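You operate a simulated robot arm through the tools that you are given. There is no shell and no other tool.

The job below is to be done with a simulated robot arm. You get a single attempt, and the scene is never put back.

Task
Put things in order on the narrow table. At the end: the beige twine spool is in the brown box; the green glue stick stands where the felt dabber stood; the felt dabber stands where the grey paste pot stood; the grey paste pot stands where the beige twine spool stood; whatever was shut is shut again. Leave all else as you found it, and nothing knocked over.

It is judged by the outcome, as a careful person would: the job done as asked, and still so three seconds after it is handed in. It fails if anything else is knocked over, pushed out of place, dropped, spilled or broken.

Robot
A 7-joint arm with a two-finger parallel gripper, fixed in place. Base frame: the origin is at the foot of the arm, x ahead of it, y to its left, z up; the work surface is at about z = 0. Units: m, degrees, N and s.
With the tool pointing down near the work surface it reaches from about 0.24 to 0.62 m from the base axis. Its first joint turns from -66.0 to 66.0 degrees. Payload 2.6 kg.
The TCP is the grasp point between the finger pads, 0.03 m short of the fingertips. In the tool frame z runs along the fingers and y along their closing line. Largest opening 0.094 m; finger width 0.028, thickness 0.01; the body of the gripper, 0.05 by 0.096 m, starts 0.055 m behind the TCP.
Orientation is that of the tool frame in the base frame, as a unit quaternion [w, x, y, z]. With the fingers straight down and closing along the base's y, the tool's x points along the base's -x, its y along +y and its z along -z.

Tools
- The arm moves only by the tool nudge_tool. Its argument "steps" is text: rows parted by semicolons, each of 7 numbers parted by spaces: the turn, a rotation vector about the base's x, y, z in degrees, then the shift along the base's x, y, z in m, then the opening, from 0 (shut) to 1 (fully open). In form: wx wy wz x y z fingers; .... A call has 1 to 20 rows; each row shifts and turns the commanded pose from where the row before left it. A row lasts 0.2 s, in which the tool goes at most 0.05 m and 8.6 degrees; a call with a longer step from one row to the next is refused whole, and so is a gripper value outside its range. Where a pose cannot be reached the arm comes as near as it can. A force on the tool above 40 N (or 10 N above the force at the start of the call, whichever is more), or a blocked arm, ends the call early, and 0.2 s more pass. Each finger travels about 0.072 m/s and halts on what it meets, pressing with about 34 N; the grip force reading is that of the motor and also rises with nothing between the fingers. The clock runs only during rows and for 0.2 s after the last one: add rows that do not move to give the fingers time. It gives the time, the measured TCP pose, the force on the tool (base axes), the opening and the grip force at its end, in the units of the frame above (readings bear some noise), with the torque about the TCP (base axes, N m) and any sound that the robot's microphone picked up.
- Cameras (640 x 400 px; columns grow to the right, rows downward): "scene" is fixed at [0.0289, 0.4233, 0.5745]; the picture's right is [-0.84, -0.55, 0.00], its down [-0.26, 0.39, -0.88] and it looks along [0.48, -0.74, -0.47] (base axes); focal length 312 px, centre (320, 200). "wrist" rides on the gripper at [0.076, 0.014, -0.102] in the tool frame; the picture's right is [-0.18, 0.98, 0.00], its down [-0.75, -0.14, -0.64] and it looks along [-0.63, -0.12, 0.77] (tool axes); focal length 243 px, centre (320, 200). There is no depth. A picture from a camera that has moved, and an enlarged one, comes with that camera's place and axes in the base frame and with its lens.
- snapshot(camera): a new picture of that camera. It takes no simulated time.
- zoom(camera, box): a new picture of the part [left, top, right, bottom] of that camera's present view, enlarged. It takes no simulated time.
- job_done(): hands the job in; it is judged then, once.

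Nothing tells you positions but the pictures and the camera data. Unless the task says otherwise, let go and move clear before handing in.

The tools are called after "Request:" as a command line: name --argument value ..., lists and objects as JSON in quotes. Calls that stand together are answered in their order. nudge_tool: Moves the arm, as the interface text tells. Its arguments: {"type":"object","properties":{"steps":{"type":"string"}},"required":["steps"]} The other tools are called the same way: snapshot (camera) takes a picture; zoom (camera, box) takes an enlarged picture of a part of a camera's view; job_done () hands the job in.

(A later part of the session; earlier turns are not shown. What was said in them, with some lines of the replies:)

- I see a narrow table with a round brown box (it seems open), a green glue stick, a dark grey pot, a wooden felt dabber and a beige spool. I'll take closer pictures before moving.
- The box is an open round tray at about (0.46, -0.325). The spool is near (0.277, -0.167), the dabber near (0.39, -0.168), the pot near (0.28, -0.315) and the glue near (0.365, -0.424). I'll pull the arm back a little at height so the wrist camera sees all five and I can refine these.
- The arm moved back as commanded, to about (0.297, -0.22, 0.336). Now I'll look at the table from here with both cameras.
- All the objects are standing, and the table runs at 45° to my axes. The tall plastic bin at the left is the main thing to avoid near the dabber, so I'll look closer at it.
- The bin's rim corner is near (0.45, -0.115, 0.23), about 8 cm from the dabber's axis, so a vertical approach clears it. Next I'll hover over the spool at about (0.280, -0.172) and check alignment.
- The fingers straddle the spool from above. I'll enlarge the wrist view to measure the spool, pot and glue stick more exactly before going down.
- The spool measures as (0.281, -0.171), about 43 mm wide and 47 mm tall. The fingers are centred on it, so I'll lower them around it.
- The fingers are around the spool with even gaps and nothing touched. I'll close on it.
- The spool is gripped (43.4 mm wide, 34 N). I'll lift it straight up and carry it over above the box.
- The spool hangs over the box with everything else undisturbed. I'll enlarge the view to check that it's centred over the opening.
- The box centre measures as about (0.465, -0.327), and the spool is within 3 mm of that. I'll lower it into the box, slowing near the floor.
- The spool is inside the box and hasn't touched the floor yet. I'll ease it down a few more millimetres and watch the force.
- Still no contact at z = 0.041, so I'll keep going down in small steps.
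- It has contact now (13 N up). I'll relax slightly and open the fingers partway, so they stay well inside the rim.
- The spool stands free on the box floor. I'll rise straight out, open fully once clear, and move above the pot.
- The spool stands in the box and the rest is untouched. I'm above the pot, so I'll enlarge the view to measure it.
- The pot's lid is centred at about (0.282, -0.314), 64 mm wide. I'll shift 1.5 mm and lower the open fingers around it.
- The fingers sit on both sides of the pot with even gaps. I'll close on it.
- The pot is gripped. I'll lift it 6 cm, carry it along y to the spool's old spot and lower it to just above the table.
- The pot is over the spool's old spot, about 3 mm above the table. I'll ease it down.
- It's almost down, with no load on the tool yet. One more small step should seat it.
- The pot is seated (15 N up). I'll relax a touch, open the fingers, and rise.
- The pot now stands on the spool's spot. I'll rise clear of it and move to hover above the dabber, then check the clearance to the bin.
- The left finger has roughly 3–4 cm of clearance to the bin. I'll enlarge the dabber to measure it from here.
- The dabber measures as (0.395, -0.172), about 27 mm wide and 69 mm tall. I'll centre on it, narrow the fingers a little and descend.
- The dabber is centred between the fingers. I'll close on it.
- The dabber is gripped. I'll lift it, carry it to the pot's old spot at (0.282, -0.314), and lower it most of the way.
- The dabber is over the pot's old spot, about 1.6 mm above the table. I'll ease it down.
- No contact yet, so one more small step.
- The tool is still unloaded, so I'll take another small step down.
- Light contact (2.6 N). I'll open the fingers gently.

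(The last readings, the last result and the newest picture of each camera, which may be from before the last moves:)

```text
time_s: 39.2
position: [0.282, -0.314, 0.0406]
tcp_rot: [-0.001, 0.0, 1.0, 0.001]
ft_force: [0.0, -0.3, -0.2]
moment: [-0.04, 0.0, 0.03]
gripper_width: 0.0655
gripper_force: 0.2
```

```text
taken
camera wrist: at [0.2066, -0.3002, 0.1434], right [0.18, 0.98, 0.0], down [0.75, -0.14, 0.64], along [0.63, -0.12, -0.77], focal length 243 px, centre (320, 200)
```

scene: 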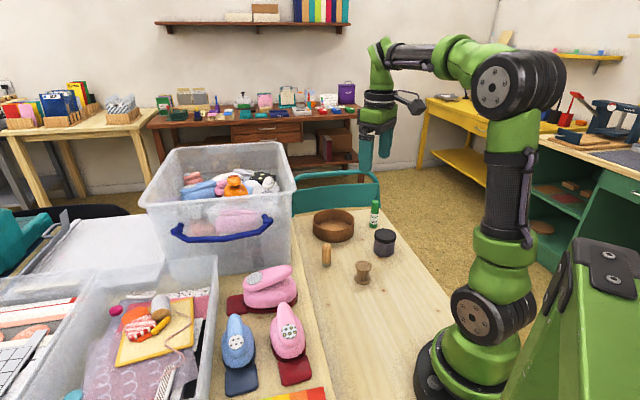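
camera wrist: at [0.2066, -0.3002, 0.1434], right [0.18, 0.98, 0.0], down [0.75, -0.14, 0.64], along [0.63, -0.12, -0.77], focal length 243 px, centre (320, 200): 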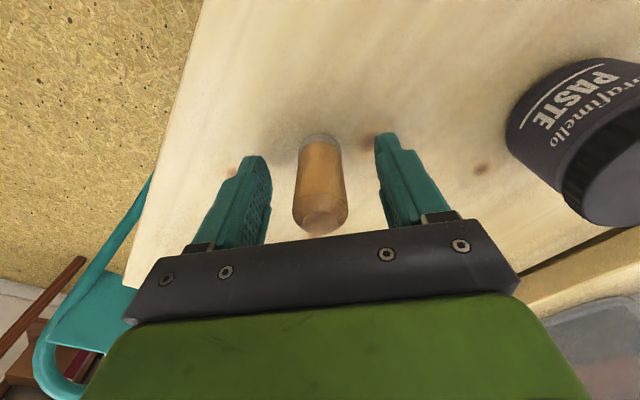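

The dabber stands on the pot's old spot. I'll rise clear and move above the glue stick.

Request:
nudge_tool --steps "0 0 0 0 0 0.015 0.7; 0 0 0 0 0 0.035 0.7; 0 0 0 0 0 0.045 0.7; 0 0 0 0 0 0.045 0.7; 0 0 0 0.0145 -0.019 0 0.7; 0 0 0 0.025 -0.033 0 0.7; 0 0 0 0.025 -0.033 0 0.7; 0 0 0 0.02 -0.026 0 0.7; 0 0 0 0 0 0 0.7; 0 0 0 0 0 0 0.7"

Request:
snapshot --camera "wrist"

Request:
zoom --camera "wrist" --box '[240, 60, 400, 160]'

Request:
zoom --camera "scene" --box '[290, 150, 430, 300]'

```text
time_s: 41.4
position: [0.3693, -0.4247, 0.1822]
tcp_rot: [0.0, 0.0, 1.0, 0.0]
ft_force: [-0.1, -0.3, 0.6]
moment: [0.01, 0.01, -0.01]
gripper_width: 0.0659
gripper_force: 0.1
```

```text
taken
camera wrist: at [0.2924, -0.411, 0.2843], right [0.18, 0.98, 0.0], down [0.75, -0.14, 0.64], along [0.63, -0.12, -0.77], focal length 243 px, centre (320, 200)
```

wrist: 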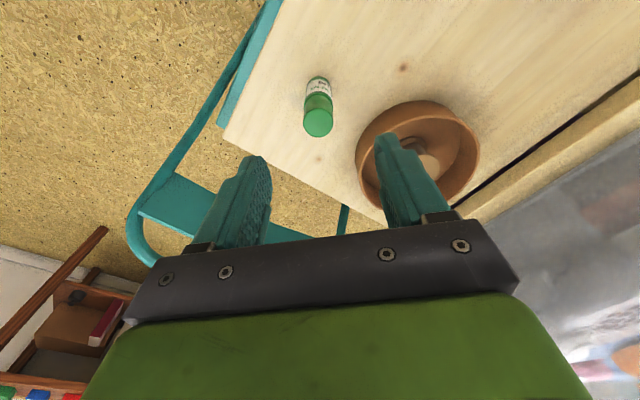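

```text
4.00 times, centred on (320, 110) of wrist
camera zoom: at [0.2924, -0.411, 0.2843], right [0.18, 0.98, 0.0], down [0.75, -0.14, 0.64], along [0.63, -0.12, -0.77], focal length 970 px, centre (320, 560)
```

zoom: 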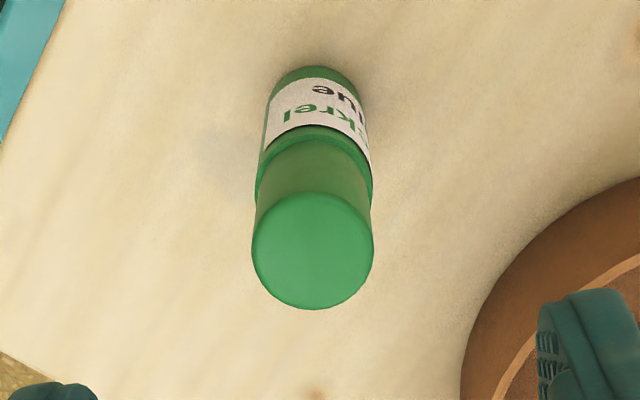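

```text
2.67 times, centred on (360, 225) of scene
camera zoom: at [0.0289, 0.4233, 0.5745], right [-0.84, -0.55, 0.0], down [-0.26, 0.39, -0.88], along [0.48, -0.74, -0.47], focal length 833 px, centre (213, 133)
```

zoom: 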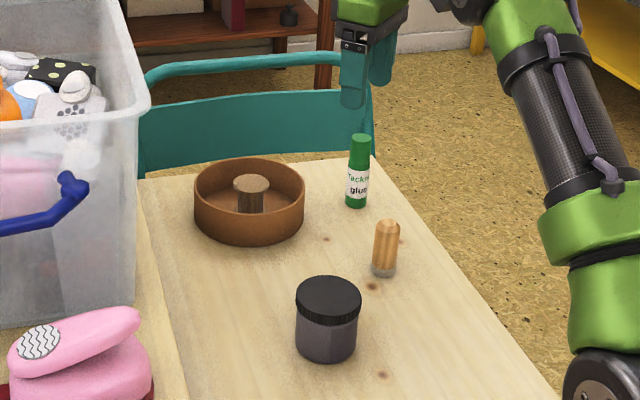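

The glue stick measures as (0.3685, -0.4265), about 93 mm tall. I'll shift 1.3 mm and lower the fingers around it.

Request:
nudge_tool --steps "0 0 0 0 -0.0013 0 0.7; 0 0 0 0 0 -0.03 0.7; 0 0 0 0 0 -0.035 0.7; 0 0 0 0 0 -0.035 0.7; 0 0 0 0 0 -0.025 0.7; 0 0 0 0 0 -0.009 0.7; 0 0 0 0 0 0 0.7; 0 0 0 0 0 0 0.7"

Request:
snapshot --camera "wrist"

Request:
zoom --camera "scene" --box '[290, 150, 430, 300]'

```text
time_s: 43.2
position: [0.3684, -0.4267, 0.0459]
tcp_rot: [0.0, 0.0, 1.0, 0.0]
ft_force: [-0.6, 0.5, 0.9]
moment: [-0.05, -0.04, 0.01]
gripper_width: 0.0659
gripper_force: 0.1
```

```text
taken
camera wrist: at [0.2909, -0.4115, 0.1487], right [0.18, 0.98, 0.0], down [0.75, -0.14, 0.64], along [0.63, -0.12, -0.77], focal length 243 px, centre (320, 200)
```

wrist: 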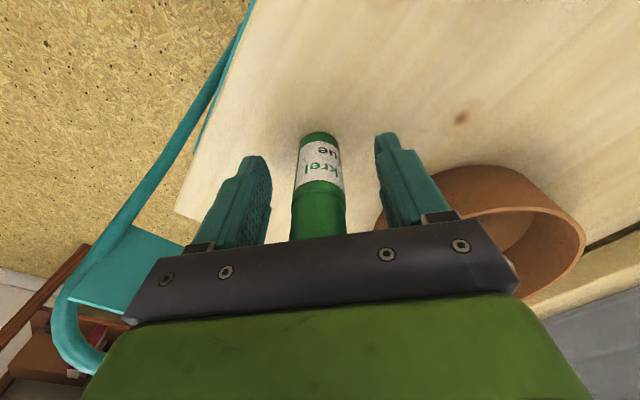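

```text
2.67 times, centred on (360, 225) of scene
camera zoom: at [0.0289, 0.4233, 0.5745], right [-0.84, -0.55, 0.0], down [-0.26, 0.39, -0.88], along [0.48, -0.74, -0.47], focal length 833 px, centre (213, 133)
```

zoom: 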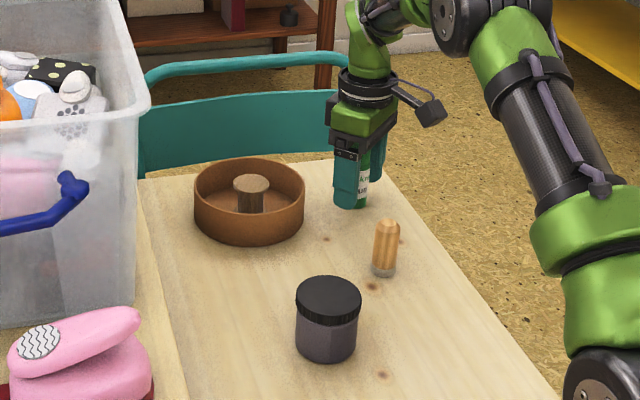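

The glue stick sits between the fingers and the palm is above its cap. I'll close on it.

Request:
nudge_tool --steps "0 0 0 0 0 0 0.5; 0 0 0 0 0 0 0.35; 0 0 0 0 0 0 0.2; 0 0 0 0 0 0 0.1; 0 0 0 0 0 0 0.1; 0 0 0 0 0 0 0.1"

Request:
snapshot --camera "wrist"

```text
time_s: 44.6
position: [0.3675, -0.4247, 0.0466]
tcp_rot: [0.0, 0.001, 1.0, 0.0]
ft_force: [-0.4, -1.0, 1.4]
moment: [-0.03, -0.01, 0.0]
gripper_width: 0.0248
gripper_force: 33.7
```

```text
taken
camera wrist: at [0.291, -0.4115, 0.1489], right [0.18, 0.98, 0.0], down [0.75, -0.14, 0.64], along [0.63, -0.12, -0.77], focal length 243 px, centre (320, 200)
```

wrist: 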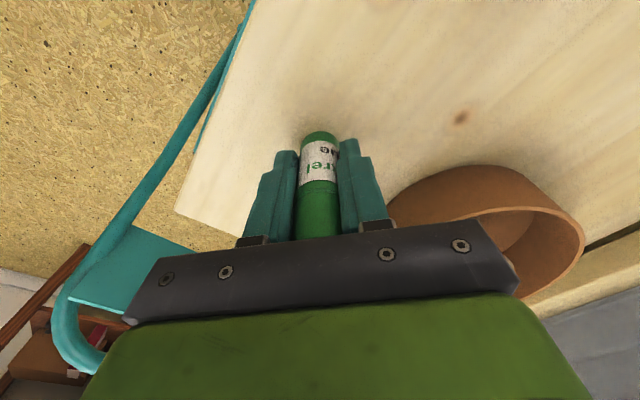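

The glue stick is gripped (24.8 mm). I'll lift it and carry it to hover over the dabber's old spot at (0.395, -0.172).

Request:
nudge_tool --steps "0 0 0 0 0 0.015 0.1; 0 0 0 0 0 0.035 0.1; 0 0 0 0 0 0.04 0.1; 0 0 0 0 0 0.03 0.1; 0 0 0 0.0033 0.02 0 0.1; 0 0 0 0.0034 0.035 0 0.1; 0 0 0 0.0034 0.035 0 0.1; 0 0 0 0.0034 0.035 0 0.1; 0 0 0 0.0034 0.035 0 0.1; 0 0 0 0.0034 0.035 0 0.1; 0 0 0 0.0034 0.035 0 0.1; 0 0 0 0.0030 0.0237 0 0.1; 0 0 0 0 0 0 0.1; 0 0 0 0 0 0 0.1"

Request:
snapshot --camera "wrist"

Request:
zoom --camera "scene" --box '[260, 140, 430, 300]'

```text
time_s: 47.6
position: [0.3929, -0.1741, 0.1655]
tcp_rot: [0.001, 0.0, 1.0, 0.0]
ft_force: [0.2, -0.7, 0.3]
moment: [0.0, -0.01, 0.02]
gripper_width: 0.0248
gripper_force: 33.9
```

```text
taken
camera wrist: at [0.3177, -0.1599, 0.2685], right [0.18, 0.98, 0.0], down [0.75, -0.14, 0.64], along [0.63, -0.12, -0.77], focal length 243 px, centre (320, 200)
```

wrist: 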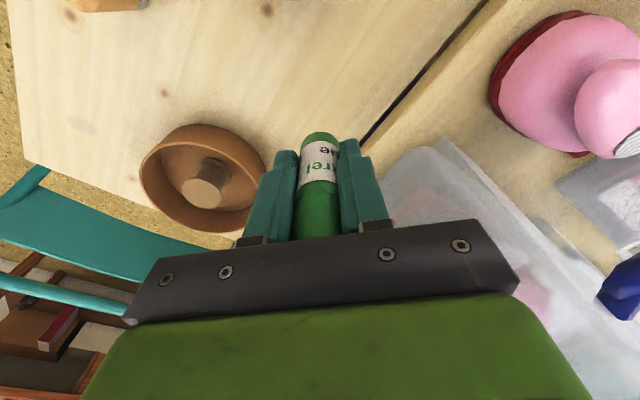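

```text
2.50 times, centred on (345, 220) of scene
camera zoom: at [0.0289, 0.4233, 0.5745], right [-0.84, -0.55, 0.0], down [-0.26, 0.39, -0.88], along [0.48, -0.74, -0.47], focal length 781 px, centre (258, 150)
```

zoom: 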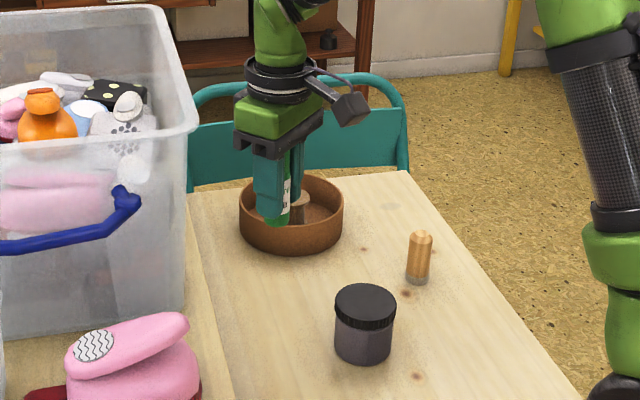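

The glue stick hangs at about (0.394, -0.174). I'll correct 2 mm in y and lower it to just above the table.

Request:
nudge_tool --steps "0 0 0 0 0.002 0 0.1; 0 0 0 0 0 -0.03 0.1; 0 0 0 0 0 -0.035 0.1; 0 0 0 0 0 -0.03 0.1; 0 0 0 0 0 -0.015 0.1; 0 0 0 0 0 -0.007 0.1; 0 0 0 0 0 0 0.1; 0 0 0 0 0 0 0.1"

Request:
snapshot --camera "wrist"

Request:
zoom --camera "scene" --box '[290, 180, 430, 300]'

```text
time_s: 49.4
position: [0.393, -0.1714, 0.0496]
tcp_rot: [-0.001, 0.0, 1.0, 0.0]
ft_force: [-0.4, 0.8, -0.1]
moment: [0.02, -0.03, -0.02]
gripper_width: 0.0249
gripper_force: 34.0
```

```text
taken
camera wrist: at [0.3176, -0.1574, 0.1527], right [0.18, 0.98, 0.0], down [0.75, -0.14, 0.64], along [0.63, -0.12, -0.77], focal length 243 px, centre (320, 200)
```

wrist: 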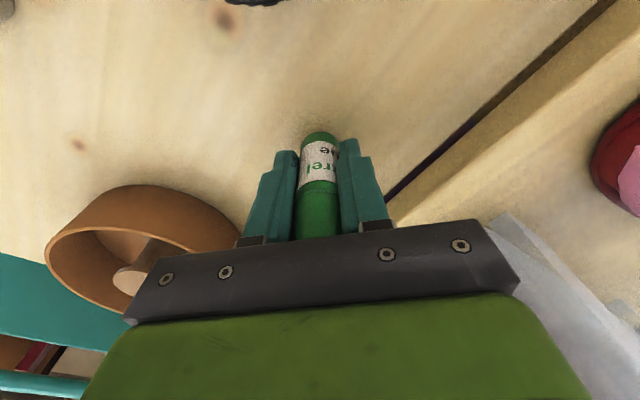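

```text
3.33 times, centred on (360, 240) of scene
camera zoom: at [0.0289, 0.4233, 0.5745], right [-0.84, -0.55, 0.0], down [-0.26, 0.39, -0.88], along [0.48, -0.74, -0.47], focal length 1042 px, centre (187, 67)
```

zoom: 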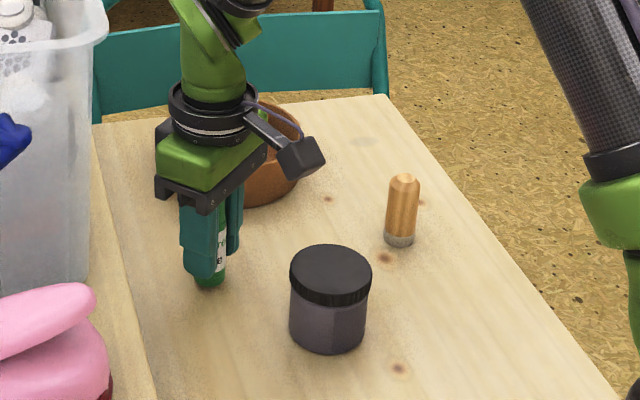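

It's on target and about 3.8 mm above the table. I'll lower it in small steps.

Request:
nudge_tool --steps "0 0 0 0 0 -0.0025 0.1; 0 0 0 0 0 0 0.1"

Request:
nudge_tool --steps "0 0 0 0 0 -0.0008 0.1; 0 0 0 0 0 0 0.1"

```text
time_s: 50.0
position: [0.3928, -0.1722, 0.0472]
tcp_rot: [0.001, 0.0, 1.0, 0.0]
ft_force: [-0.1, -0.1, -0.5]
moment: [0.0, 0.03, -0.01]
gripper_width: 0.0248
gripper_force: 34.1
```

```text
time_s: 50.6
position: [0.3933, -0.1709, 0.0465]
tcp_rot: [0.0, 0.0, 1.0, 0.0]
ft_force: [0.3, 1.0, -0.9]
moment: [-0.01, -0.03, 0.01]
gripper_width: 0.0248
gripper_force: 33.8
```

No contact yet, so I'll take another small step.

Request:
nudge_tool --steps "0 0 0 0 0 -0.0006 0.1; 0 0 0 0 0 0 0.1"

```text
time_s: 51.2
position: [0.3938, -0.1711, 0.0458]
tcp_rot: [0.0, -0.001, 1.0, 0.0]
ft_force: [0.4, -0.6, 0.7]
moment: [-0.03, -0.01, 0.0]
gripper_width: 0.0249
gripper_force: 34.1
```

Still barely any load, so one more.

Request:
nudge_tool --steps "0 0 0 0 0 -0.0006 0.1; 0 0 0 0 0 0 0.1"

```text
time_s: 51.8
position: [0.3934, -0.1703, 0.0456]
tcp_rot: [0.0, 0.0, 1.0, 0.0]
ft_force: [-5.1, 1.9, 13.2]
moment: [0.06, 0.21, -0.01]
gripper_width: 0.025
gripper_force: 33.8
```

The glue stick is seated (13 N). I'll relax slightly and open the fingers gently.

Request:
nudge_tool --steps "0 0 0 0 0 0.0005 0.1; 0 0 0 0 0 0 0.2; 0 0 0 0 0 0 0.3; 0 0 0 0 0 0 0.45; 0 0 0 0 0 0 0.6; 0 0 0 0 0 0 0.7; 0 0 0 0 0 0 0.7"

Request:
snapshot --camera "wrist"

```text
time_s: 53.4
position: [0.3935, -0.1711, 0.046]
tcp_rot: [0.0, 0.0, 1.0, 0.0]
ft_force: [0.3, -0.5, -0.4]
moment: [0.02, -0.01, 0.01]
gripper_width: 0.0658
gripper_force: 0.0
```

```text
taken
camera wrist: at [0.3181, -0.1565, 0.1487], right [0.18, 0.98, 0.0], down [0.75, -0.14, 0.64], along [0.63, -0.12, -0.77], focal length 243 px, centre (320, 200)
```

wrist: 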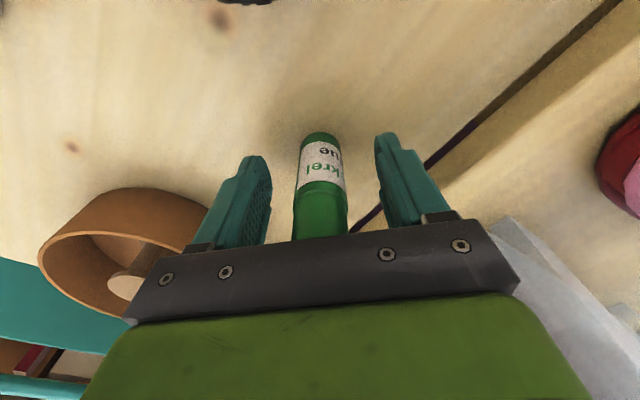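

The glue stick is free and upright. I'll rise straight up, back off to a clear pose, and check everything.

Request:
nudge_tool --steps "0 0 0 0 0 0.012 0.7; 0 0 0 0 0 0.03 0.7; 0 0 0 0 0 0.04 0.7; 0 0 0 0 0 0.045 0.7; 0 0 0 0 0 0.045 0.7; 0 0 0 0 0 0.045 0.8; 0 0 0 -0.03 -0.015 0.03 1; 0 0 0 -0.035 -0.018 0.03 1; 0 0 0 -0.03 -0.015 0.01 1; 0 0 0 0 0 0 1; 0 0 0 0 0 0 1"

Request:
snapshot --camera "scene"

Request:
zoom --camera "scene" --box '[290, 180, 430, 300]'

Request:
zoom --camera "wrist" --box '[160, 0, 480, 200]'

```text
time_s: 55.8
position: [0.2991, -0.2184, 0.3324]
tcp_rot: [0.0, -0.001, 1.0, 0.0]
ft_force: [0.6, 0.8, -0.2]
moment: [0.0, -0.01, -0.02]
gripper_width: 0.0939
gripper_force: 0.1
```

```text
taken
```

scene: 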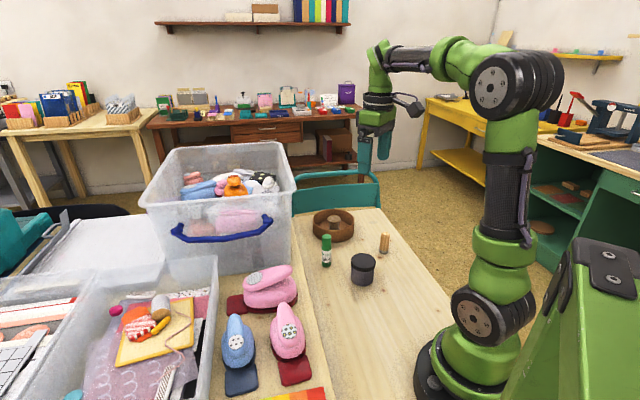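

```text
3.33 times, centred on (360, 240) of scene
camera zoom: at [0.0289, 0.4233, 0.5745], right [-0.84, -0.55, 0.0], down [-0.26, 0.39, -0.88], along [0.48, -0.74, -0.47], focal length 1042 px, centre (187, 67)
```

zoom: 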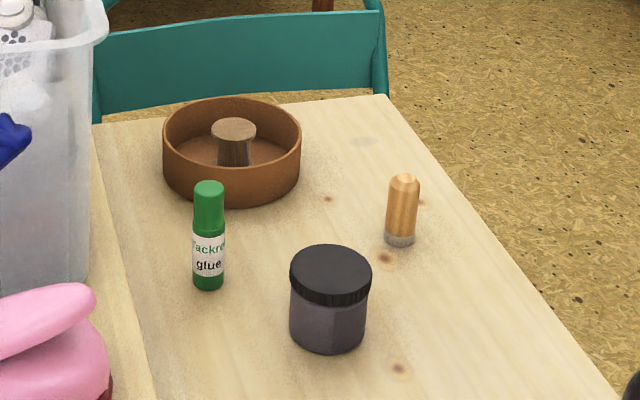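

```text
2.00 times, centred on (320, 100) of wrist
camera zoom: at [0.2231, -0.205, 0.4347], right [0.18, 0.98, 0.0], down [0.75, -0.14, 0.64], along [0.63, -0.12, -0.77], focal length 485 px, centre (320, 400)
```

zoom: 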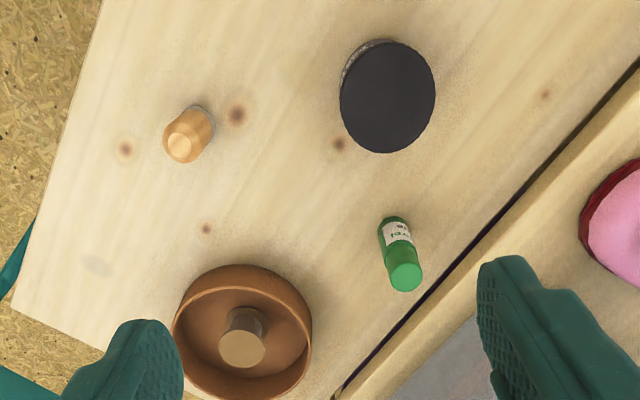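

Everything matches the goal:
- **Spool:** stands in the brown box, and the box hasn't moved.
- **Pot:** stands upright with its lid still on, where the spool was.
- **Dabber:** stands where the pot was.
- **Glue stick:** stands where the dabber was.

Nothing else has shifted and the arm is well clear, so I'm handing in.

Request:
job_done

```text
The job is handed in.
```

The table is in order and the job is handed in. In the last pictures every item stood upright and nothing else had moved.

- **Beige twine spool:** stands on the floor of the brown box. The box had no lid to begin with and stayed where it was.
- **Grey paste pot:** stands where the spool stood. Its lid stayed on the whole time, so nothing had to be shut again.
- **Felt dabber:** stands where the paste pot stood.
- **Green glue stick:** stands where the dabber stood.

By the cameras and the arm's readings, the pot, dabber and glue stick are within a few millimetres of the spots they were meant to take. The gripper was open and well above the table at hand-in.
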